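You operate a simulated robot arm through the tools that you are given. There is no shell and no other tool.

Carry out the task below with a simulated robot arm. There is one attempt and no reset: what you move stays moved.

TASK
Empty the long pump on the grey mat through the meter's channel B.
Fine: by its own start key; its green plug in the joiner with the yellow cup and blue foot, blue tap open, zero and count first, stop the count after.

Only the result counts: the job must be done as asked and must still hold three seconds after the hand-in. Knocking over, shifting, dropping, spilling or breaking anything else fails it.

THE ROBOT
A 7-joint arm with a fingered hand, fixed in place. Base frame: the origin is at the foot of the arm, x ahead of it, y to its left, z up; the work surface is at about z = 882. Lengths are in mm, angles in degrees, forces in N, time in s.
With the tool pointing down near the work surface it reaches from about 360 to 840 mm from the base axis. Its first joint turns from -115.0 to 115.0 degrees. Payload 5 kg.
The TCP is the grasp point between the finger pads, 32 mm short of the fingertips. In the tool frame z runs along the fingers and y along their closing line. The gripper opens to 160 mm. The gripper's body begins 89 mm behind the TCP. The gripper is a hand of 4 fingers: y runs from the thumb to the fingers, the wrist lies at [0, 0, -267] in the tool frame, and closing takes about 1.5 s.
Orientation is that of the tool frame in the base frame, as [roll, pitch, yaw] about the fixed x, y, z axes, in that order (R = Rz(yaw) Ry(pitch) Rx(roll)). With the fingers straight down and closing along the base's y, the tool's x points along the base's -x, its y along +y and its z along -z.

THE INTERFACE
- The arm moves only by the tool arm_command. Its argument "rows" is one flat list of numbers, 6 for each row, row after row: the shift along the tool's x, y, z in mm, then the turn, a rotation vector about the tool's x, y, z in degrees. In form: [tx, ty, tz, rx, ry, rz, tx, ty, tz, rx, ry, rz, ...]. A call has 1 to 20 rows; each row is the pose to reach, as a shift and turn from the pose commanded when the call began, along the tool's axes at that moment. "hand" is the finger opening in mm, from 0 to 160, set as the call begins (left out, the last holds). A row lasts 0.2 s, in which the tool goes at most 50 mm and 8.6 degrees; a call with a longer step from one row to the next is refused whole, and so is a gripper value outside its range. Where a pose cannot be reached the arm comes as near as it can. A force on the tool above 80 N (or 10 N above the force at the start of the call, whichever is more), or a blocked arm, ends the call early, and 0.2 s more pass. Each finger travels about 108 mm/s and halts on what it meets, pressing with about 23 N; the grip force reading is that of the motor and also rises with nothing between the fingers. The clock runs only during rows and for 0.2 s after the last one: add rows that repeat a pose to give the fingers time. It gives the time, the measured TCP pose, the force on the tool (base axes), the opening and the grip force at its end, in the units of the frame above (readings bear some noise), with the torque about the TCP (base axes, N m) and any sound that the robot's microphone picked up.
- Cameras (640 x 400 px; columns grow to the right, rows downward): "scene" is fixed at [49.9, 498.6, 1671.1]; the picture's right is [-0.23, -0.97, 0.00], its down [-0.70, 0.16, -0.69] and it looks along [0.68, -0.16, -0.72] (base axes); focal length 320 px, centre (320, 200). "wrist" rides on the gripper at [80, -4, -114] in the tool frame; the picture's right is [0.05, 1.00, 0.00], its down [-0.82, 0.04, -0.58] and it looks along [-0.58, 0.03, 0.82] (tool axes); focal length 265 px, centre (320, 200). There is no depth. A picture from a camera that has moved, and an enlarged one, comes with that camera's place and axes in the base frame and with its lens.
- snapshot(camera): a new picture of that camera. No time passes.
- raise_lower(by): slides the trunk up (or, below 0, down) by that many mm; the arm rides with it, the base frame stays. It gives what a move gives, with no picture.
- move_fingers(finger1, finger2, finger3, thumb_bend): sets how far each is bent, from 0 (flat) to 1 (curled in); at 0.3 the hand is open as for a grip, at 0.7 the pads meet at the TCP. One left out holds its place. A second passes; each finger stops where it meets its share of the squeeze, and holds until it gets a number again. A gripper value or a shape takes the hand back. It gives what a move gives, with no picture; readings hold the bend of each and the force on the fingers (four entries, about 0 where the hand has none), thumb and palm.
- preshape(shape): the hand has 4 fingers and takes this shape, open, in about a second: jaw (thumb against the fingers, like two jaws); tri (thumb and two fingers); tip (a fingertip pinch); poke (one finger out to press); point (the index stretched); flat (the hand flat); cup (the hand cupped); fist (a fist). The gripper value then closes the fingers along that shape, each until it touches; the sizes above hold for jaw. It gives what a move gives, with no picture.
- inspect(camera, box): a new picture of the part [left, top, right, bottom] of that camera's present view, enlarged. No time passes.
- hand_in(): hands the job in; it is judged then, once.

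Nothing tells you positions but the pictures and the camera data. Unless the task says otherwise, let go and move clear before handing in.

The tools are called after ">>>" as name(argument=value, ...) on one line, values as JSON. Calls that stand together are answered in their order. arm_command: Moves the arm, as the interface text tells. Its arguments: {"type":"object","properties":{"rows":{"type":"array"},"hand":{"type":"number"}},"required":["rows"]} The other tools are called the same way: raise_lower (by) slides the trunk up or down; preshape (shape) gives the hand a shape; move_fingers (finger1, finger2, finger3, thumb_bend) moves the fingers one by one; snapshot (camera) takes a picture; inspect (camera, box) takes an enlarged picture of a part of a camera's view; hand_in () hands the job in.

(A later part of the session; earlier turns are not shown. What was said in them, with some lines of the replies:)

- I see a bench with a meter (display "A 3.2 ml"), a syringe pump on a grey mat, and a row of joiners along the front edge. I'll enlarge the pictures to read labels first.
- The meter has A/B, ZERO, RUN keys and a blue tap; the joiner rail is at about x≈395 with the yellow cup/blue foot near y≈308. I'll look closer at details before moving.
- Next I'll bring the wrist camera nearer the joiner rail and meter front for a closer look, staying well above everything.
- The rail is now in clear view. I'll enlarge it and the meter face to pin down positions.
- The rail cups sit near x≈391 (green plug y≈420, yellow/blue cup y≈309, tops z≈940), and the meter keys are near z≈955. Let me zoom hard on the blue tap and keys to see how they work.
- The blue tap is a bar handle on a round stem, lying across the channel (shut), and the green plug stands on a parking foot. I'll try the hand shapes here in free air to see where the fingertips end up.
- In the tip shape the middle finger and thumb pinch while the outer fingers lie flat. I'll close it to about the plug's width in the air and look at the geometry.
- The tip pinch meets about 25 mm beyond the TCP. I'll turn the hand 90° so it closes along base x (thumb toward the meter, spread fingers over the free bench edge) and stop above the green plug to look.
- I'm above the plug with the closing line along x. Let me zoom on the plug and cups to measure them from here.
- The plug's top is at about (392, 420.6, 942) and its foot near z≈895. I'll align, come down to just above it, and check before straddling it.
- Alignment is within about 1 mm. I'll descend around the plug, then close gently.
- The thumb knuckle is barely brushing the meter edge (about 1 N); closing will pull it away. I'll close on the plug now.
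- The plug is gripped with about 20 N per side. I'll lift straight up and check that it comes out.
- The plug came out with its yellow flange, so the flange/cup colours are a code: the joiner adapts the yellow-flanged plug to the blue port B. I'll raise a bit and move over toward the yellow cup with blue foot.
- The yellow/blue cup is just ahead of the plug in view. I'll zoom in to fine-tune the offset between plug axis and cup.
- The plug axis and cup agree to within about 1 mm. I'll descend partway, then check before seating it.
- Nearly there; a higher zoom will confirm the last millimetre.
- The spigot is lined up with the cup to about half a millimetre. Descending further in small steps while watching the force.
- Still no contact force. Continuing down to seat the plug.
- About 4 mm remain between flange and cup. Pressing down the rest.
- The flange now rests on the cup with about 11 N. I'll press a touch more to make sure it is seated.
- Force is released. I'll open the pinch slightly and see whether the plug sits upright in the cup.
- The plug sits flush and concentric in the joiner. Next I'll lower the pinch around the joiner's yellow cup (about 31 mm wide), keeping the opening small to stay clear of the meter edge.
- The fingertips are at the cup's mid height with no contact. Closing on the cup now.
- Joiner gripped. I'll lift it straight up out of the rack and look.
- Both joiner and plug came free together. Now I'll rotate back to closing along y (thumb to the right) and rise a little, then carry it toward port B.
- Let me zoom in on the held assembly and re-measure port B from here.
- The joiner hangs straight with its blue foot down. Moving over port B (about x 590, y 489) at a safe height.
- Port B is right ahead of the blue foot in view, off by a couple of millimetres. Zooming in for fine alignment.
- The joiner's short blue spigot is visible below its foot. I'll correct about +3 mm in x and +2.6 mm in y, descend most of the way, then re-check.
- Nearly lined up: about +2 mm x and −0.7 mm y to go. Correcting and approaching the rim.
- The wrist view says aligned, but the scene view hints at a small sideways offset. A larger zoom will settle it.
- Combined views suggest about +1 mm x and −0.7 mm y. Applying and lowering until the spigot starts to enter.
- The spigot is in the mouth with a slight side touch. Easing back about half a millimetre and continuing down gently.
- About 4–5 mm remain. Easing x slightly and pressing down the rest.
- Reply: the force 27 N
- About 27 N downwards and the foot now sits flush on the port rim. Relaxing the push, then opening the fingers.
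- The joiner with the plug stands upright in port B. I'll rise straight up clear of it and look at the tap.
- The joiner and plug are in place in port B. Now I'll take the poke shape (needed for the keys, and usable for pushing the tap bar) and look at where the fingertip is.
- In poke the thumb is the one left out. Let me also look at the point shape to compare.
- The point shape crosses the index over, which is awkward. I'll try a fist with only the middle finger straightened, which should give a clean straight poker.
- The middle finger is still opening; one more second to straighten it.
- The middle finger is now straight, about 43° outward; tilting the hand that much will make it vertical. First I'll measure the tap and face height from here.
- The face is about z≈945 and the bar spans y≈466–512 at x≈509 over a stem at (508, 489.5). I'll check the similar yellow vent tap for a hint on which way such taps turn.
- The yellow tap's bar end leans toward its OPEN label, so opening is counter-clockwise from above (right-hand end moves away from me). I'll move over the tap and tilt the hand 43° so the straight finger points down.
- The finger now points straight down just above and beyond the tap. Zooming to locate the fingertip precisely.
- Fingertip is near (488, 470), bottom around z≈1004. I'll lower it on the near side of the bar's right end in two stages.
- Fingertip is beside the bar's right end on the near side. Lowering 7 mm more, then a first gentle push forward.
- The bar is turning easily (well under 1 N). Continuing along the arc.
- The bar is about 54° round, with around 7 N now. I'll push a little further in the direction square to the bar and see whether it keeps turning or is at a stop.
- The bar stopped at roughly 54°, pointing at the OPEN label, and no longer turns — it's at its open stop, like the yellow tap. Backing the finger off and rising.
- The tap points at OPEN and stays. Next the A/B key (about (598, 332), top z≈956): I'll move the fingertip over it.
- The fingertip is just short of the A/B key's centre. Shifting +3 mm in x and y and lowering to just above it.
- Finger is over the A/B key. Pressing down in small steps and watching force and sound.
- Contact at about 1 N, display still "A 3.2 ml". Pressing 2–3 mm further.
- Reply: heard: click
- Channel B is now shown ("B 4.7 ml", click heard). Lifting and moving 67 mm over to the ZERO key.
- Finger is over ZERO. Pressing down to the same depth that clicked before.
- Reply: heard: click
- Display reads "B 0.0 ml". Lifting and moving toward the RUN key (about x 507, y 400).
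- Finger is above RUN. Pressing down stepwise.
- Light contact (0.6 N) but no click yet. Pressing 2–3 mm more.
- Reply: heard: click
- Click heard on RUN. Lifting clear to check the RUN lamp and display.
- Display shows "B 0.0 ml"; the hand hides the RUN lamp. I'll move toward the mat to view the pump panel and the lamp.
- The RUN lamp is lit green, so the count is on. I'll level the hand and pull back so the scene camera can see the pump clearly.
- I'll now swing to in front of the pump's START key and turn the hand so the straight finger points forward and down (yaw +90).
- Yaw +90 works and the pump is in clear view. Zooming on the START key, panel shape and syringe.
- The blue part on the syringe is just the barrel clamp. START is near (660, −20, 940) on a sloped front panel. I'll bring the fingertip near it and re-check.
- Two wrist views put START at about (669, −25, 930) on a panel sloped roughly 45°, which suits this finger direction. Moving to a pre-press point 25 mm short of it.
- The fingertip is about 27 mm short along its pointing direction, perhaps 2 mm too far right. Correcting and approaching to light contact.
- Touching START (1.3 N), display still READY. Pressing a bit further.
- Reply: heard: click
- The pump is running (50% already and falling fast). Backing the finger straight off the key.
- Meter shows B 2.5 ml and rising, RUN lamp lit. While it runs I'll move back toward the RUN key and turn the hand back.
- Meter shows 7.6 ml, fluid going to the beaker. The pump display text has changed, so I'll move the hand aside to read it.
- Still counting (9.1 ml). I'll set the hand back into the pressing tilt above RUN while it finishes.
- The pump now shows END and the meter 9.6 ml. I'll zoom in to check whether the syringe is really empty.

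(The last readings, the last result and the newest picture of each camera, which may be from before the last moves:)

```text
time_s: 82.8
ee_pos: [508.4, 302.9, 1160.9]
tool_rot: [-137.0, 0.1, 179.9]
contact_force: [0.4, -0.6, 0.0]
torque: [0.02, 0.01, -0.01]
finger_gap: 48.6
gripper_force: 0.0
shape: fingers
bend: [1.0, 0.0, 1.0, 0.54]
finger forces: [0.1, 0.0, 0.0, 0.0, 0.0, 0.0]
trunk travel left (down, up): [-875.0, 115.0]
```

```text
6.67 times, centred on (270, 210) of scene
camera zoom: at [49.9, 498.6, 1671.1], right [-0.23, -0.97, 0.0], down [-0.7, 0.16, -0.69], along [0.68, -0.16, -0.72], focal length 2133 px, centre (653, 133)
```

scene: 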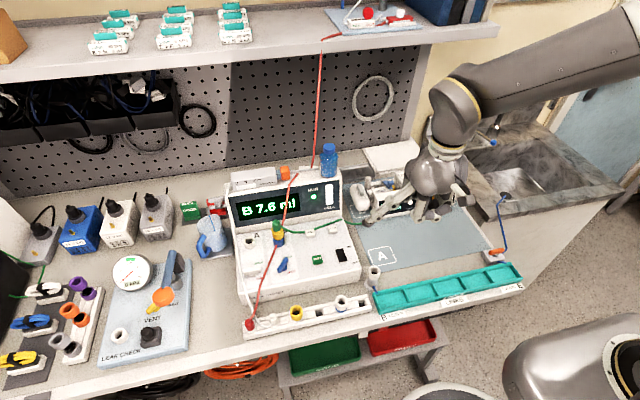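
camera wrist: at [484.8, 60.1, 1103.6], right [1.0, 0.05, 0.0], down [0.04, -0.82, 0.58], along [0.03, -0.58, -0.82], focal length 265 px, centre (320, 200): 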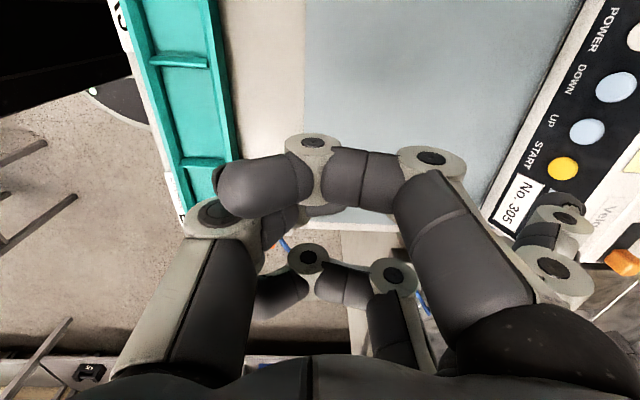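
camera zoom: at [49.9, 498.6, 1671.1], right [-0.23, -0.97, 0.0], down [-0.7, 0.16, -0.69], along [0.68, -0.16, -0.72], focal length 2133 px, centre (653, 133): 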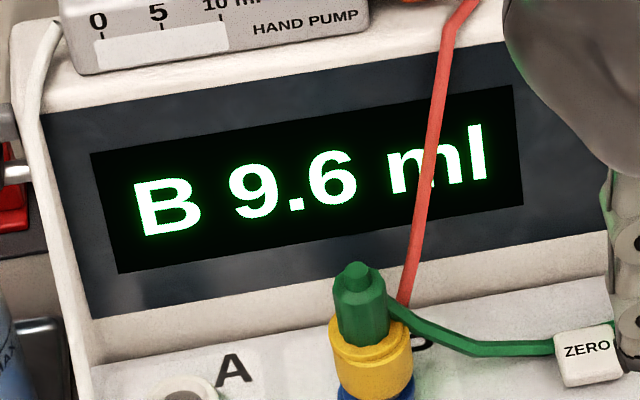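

Pump says END with an amber lamp. Let me check the plunger from the wrist camera and let a moment pass to be sure the count is steady.

>>> arm_command(rows=[30, 0, 0, 0, 0, 0, 60, 0, 0, 0, 0, 0, 90, 0, 0, 0, 0, 0, 90, 0, 0, 0, 0, 0, 90, 0, 0, 0, 0, 0])

>>> inspect(camera="scene", box=[335, 150, 465, 225])

>>> inspect(camera="scene", box=[190, 160, 350, 280])

```text
time_s: 84.0
ee_pos: [415.6, 304.2, 1161.9]
tool_rot: [-137.0, 0.0, 179.9]
contact_force: [0.8, -0.5, -0.8]
torque: [0.03, -0.03, 0.01]
finger_gap: 48.8
gripper_force: 0.0
shape: fingers
bend: [1.0, 0.0, 1.0, 0.54]
finger forces: [0.1, 0.0, 0.1, 0.0, 0.0, 0.0]
trunk travel left (down, up): [-875.0, 115.0]
```

```text
4.92 times, centred on (400, 188) of scene
camera zoom: at [49.9, 498.6, 1671.1], right [-0.23, -0.97, 0.0], down [-0.7, 0.16, -0.69], along [0.68, -0.16, -0.72], focal length 1575 px, centre (-74, 262)
```

zoom: 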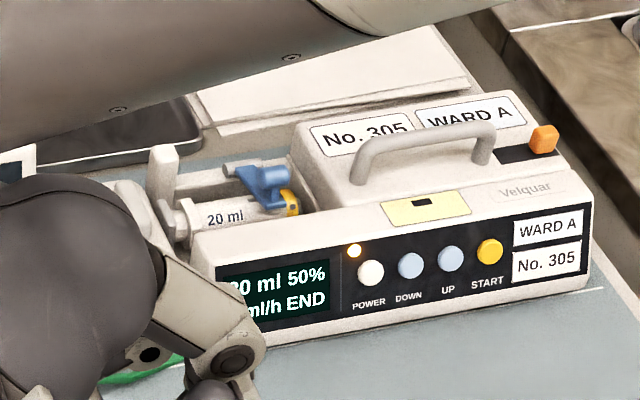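

```text
3.33 times, centred on (270, 220) of scene
camera zoom: at [49.9, 498.6, 1671.1], right [-0.23, -0.97, 0.0], down [-0.7, 0.16, -0.69], along [0.68, -0.16, -0.72], focal length 1066 px, centre (487, 133)
```

zoom: 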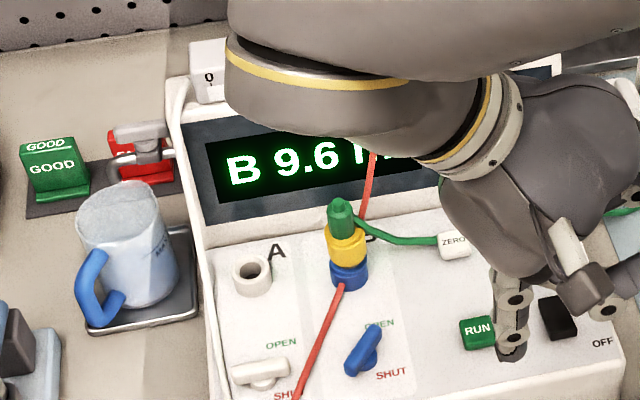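

The plunger is fully home, the outflow has stopped, and the count is steady at 9.6 ml — the pump is empty. Now back above RUN to stop the count.

>>> arm_command(rows=[-30, 0, 0, 0, 0, 0, -60, 0, 0, 0, 0, 0, -91, 1.5, -1, 0, 0, 0, -91, 20, 20, 0, 0, 0, -91, 40, 41, 0, 0, 0, -91, 58, 59, 0, 0, 0, -91, 64, 66, 0, 0, 0, -91, 64, 66, 0, 0, 0])

>>> inspect(camera="scene", box=[280, 220, 360, 280])

>>> inspect(camera="wrist", box=[480, 120, 640, 300])

```text
time_s: 85.8
ee_pos: [507.6, 306.2, 1068.9]
tool_rot: [-137.1, 0.1, 180.0]
contact_force: [-0.1, 0.1, -1.1]
torque: [-0.01, -0.02, 0.01]
finger_gap: 48.9
gripper_force: 0.0
shape: fingers
bend: [1.0, 0.0, 1.0, 0.54]
finger forces: [0.0, 0.0, 0.1, 0.0, 0.0, 0.0]
trunk travel left (down, up): [-875.0, 115.0]
```

```text
6.67 times, centred on (320, 250) of scene
camera zoom: at [49.9, 498.6, 1671.1], right [-0.23, -0.97, 0.0], down [-0.7, 0.16, -0.69], along [0.68, -0.16, -0.72], focal length 2133 px, centre (320, -133)
```

zoom: 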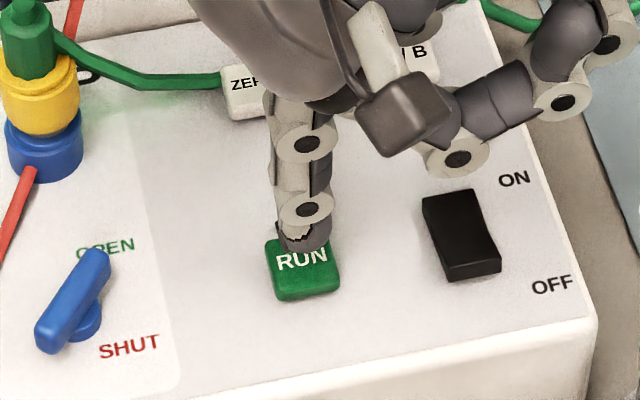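

```text
2.22 times, centred on (560, 210) of wrist
camera zoom: at [427.6, 379.0, 1155.5], right [-0.05, 0.73, -0.68], down [0.82, 0.42, 0.39], along [0.58, -0.54, -0.62], focal length 590 px, centre (-213, 178)
```

zoom: 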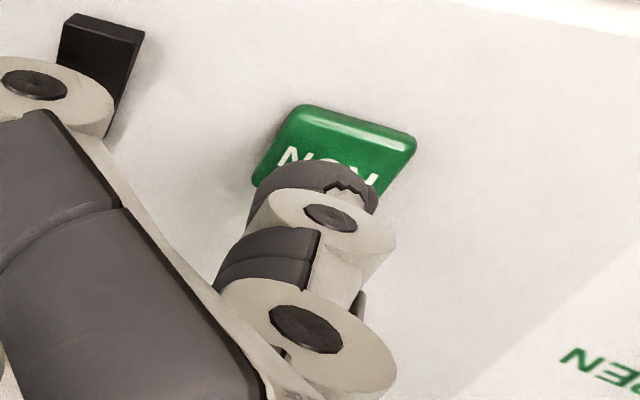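

Same hover pose as the first RUN press. Pressing once to stop the count.

>>> arm_command(rows=[1, 4.1, 4.4, 0, 0, 0, 1, 8.2, 8.8, 0, 0, 0, 1, 9.7, 10.4, 0, 0, 0, 1, 10.5, 11.2, 0, 0, 0, 1, 11, 11.8, 0, 0, 0])

```text
time_s: 87.0
ee_pos: [507.2, 305.4, 1052.7]
tool_rot: [-136.9, 0.0, 179.8]
contact_force: [-1.3, -0.7, 1.6]
torque: [0.14, 0.06, 0.04]
finger_gap: 48.6
gripper_force: 0.9
shape: fingers
bend: [1.0, 0.0, 1.0, 0.54]
finger forces: [0.0, 2.0, 0.0, 0.0, 0.0, 0.1]
trunk travel left (down, up): [-875.0, 115.0]
heard: click
```

Click heard. Lifting straight up and retreating to check the lamp and everything else.

>>> arm_command(rows=[0, -7, -7.5, 0, 0, 0, 0, -20, -21, 0, 0, 0, 0, -45, -48, 0, 0, 0, 0, -70, -75, 0, 0, 0, 30, -75, -80, 0, 0, 0, 70, -75, -80, 0, 0, 0, 70, -90, -50, 0, 0, 0, 70, -110, -15, 0, 0, 0, 70, -130, 20, 0, 0, 0, 70, -130, 20, 0, 0, 0])

>>> snapshot(camera="scene")

>>> inspect(camera="scene", box=[190, 170, 370, 280])

>>> inspect(camera="scene", box=[230, 260, 400, 350])

```text
time_s: 89.2
ee_pos: [435.6, 195.8, 1127.7]
tool_rot: [-137.1, 0.1, 180.0]
contact_force: [0.0, 0.5, 0.3]
torque: [-0.01, -0.01, 0.0]
finger_gap: 49.1
gripper_force: 0.1
shape: fingers
bend: [1.0, 0.0, 1.0, 0.54]
finger forces: [0.0, 0.0, 0.0, 0.0, 0.0, 0.0]
trunk travel left (down, up): [-875.0, 115.0]
```

```text
taken
```

scene: 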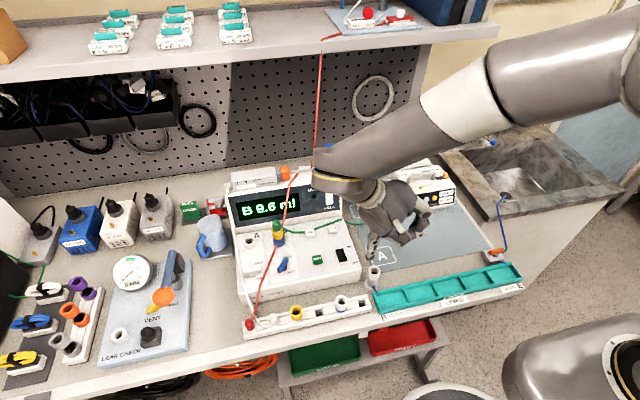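

```text
3.56 times, centred on (280, 225) of scene
camera zoom: at [49.9, 498.6, 1671.1], right [-0.23, -0.97, 0.0], down [-0.7, 0.16, -0.69], along [0.68, -0.16, -0.72], focal length 1138 px, centre (462, 111)
```

zoom: 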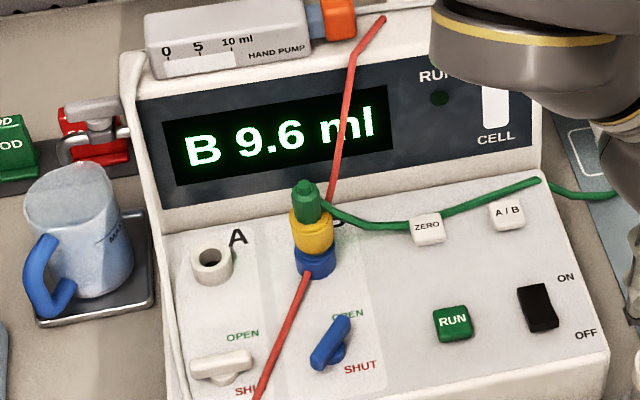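

```text
3.76 times, centred on (315, 305) of scene
camera zoom: at [49.9, 498.6, 1671.1], right [-0.23, -0.97, 0.0], down [-0.7, 0.16, -0.69], along [0.68, -0.16, -0.72], focal length 1204 px, centre (339, -195)
```

zoom: 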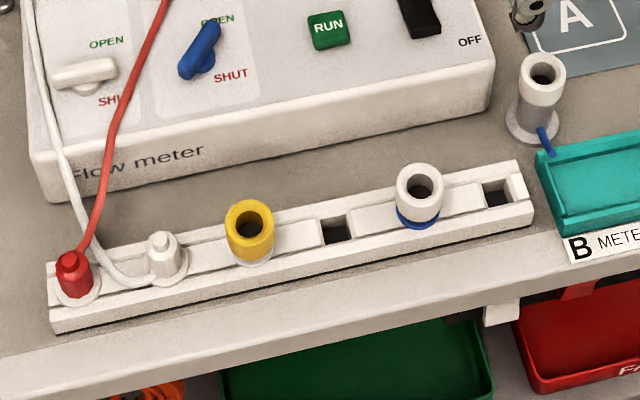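

The RUN lamp is off, the reading holds at B 9.6 ml, the plug, joiner and tap are in place, and nothing else moved. I'll level the hand and move it well clear before handing in.

>>> arm_command(rows=[0, -15, -15, -7.2, 0, 0, 0, -30, -30, -14.4, 0, 0, 0, -45, -45, -21.6, 0, 0, 0, -60, -60, -28.8, 0, 0, 0, -75, -75, -36, 0, 0, 0, -90, -90, -43, 0, 0, 0, -90, -90, -43, 0, 0])

>>> snapshot(camera="scene")

>>> inspect(camera="scene", box=[190, 150, 480, 290])

```text
time_s: 90.8
ee_pos: [436.7, 192.5, 1254.4]
tool_rot: [180.0, -0.1, -180.0]
contact_force: [0.9, -0.2, 0.7]
torque: [-0.03, 0.01, -0.02]
finger_gap: 48.6
gripper_force: 0.0
shape: fingers
bend: [1.0, 0.0, 1.0, 0.54]
finger forces: [0.0, 0.0, 0.0, 0.0, 0.0, 0.0]
trunk travel left (down, up): [-875.0, 115.0]
```

```text
taken
```

scene: 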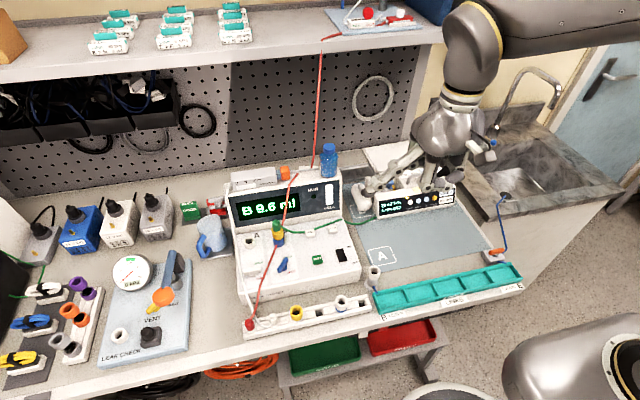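

```text
2.21 times, centred on (335, 220) of scene
camera zoom: at [49.9, 498.6, 1671.1], right [-0.23, -0.97, 0.0], down [-0.7, 0.16, -0.69], along [0.68, -0.16, -0.72], focal length 706 px, centre (287, 156)
```

zoom: 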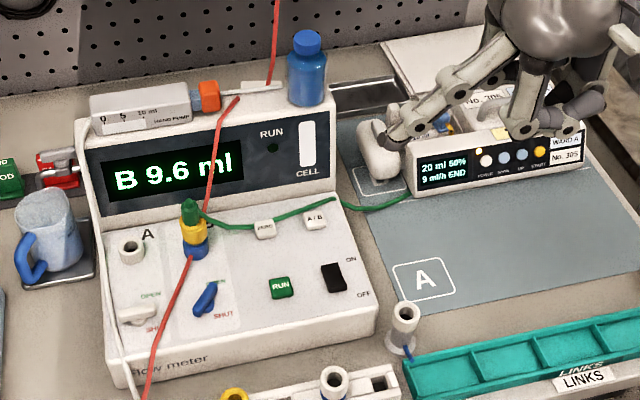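

The pump shows END, the meter holds at B 9.6 ml with the RUN lamp off, the green plug is in the yellow/blue joiner in port B with the blue tap open, and the arm is well clear. Handing in.

>>> hand_in()

```text
The job is handed in.
```

The long pump on the grey mat was emptied through channel B, and the job is handed in.

- **Connection:** The green plug is in the joiner with the yellow cup and blue foot. I moved that joiner from the rack into the meter's blue B port, taking "through channel B" to mean it belonged there.
- **Tap:** The blue tap turned to about 54° and stopped hard there, pointing at its OPEN label. I took that as fully open, and fluid then flowed through B into the beaker.
- **Count:** The display was on channel A, so I switched it to B. Then I zeroed it and started the count before running the pump.
- **Run:** I used the pump's own START key. It ran until it showed END, with the plunger fully in.
- **Stop:** I stopped the count afterwards. The meter reads B 9.6 ml and its RUN lamp is off.

The pump read 75% before starting and 50% while running and at END. I don't know what that figure measures. I judged the pump empty from END, the plunger position and the steady count.

In the last pictures nothing else had been moved or knocked over, and the hand was clear of the bench.
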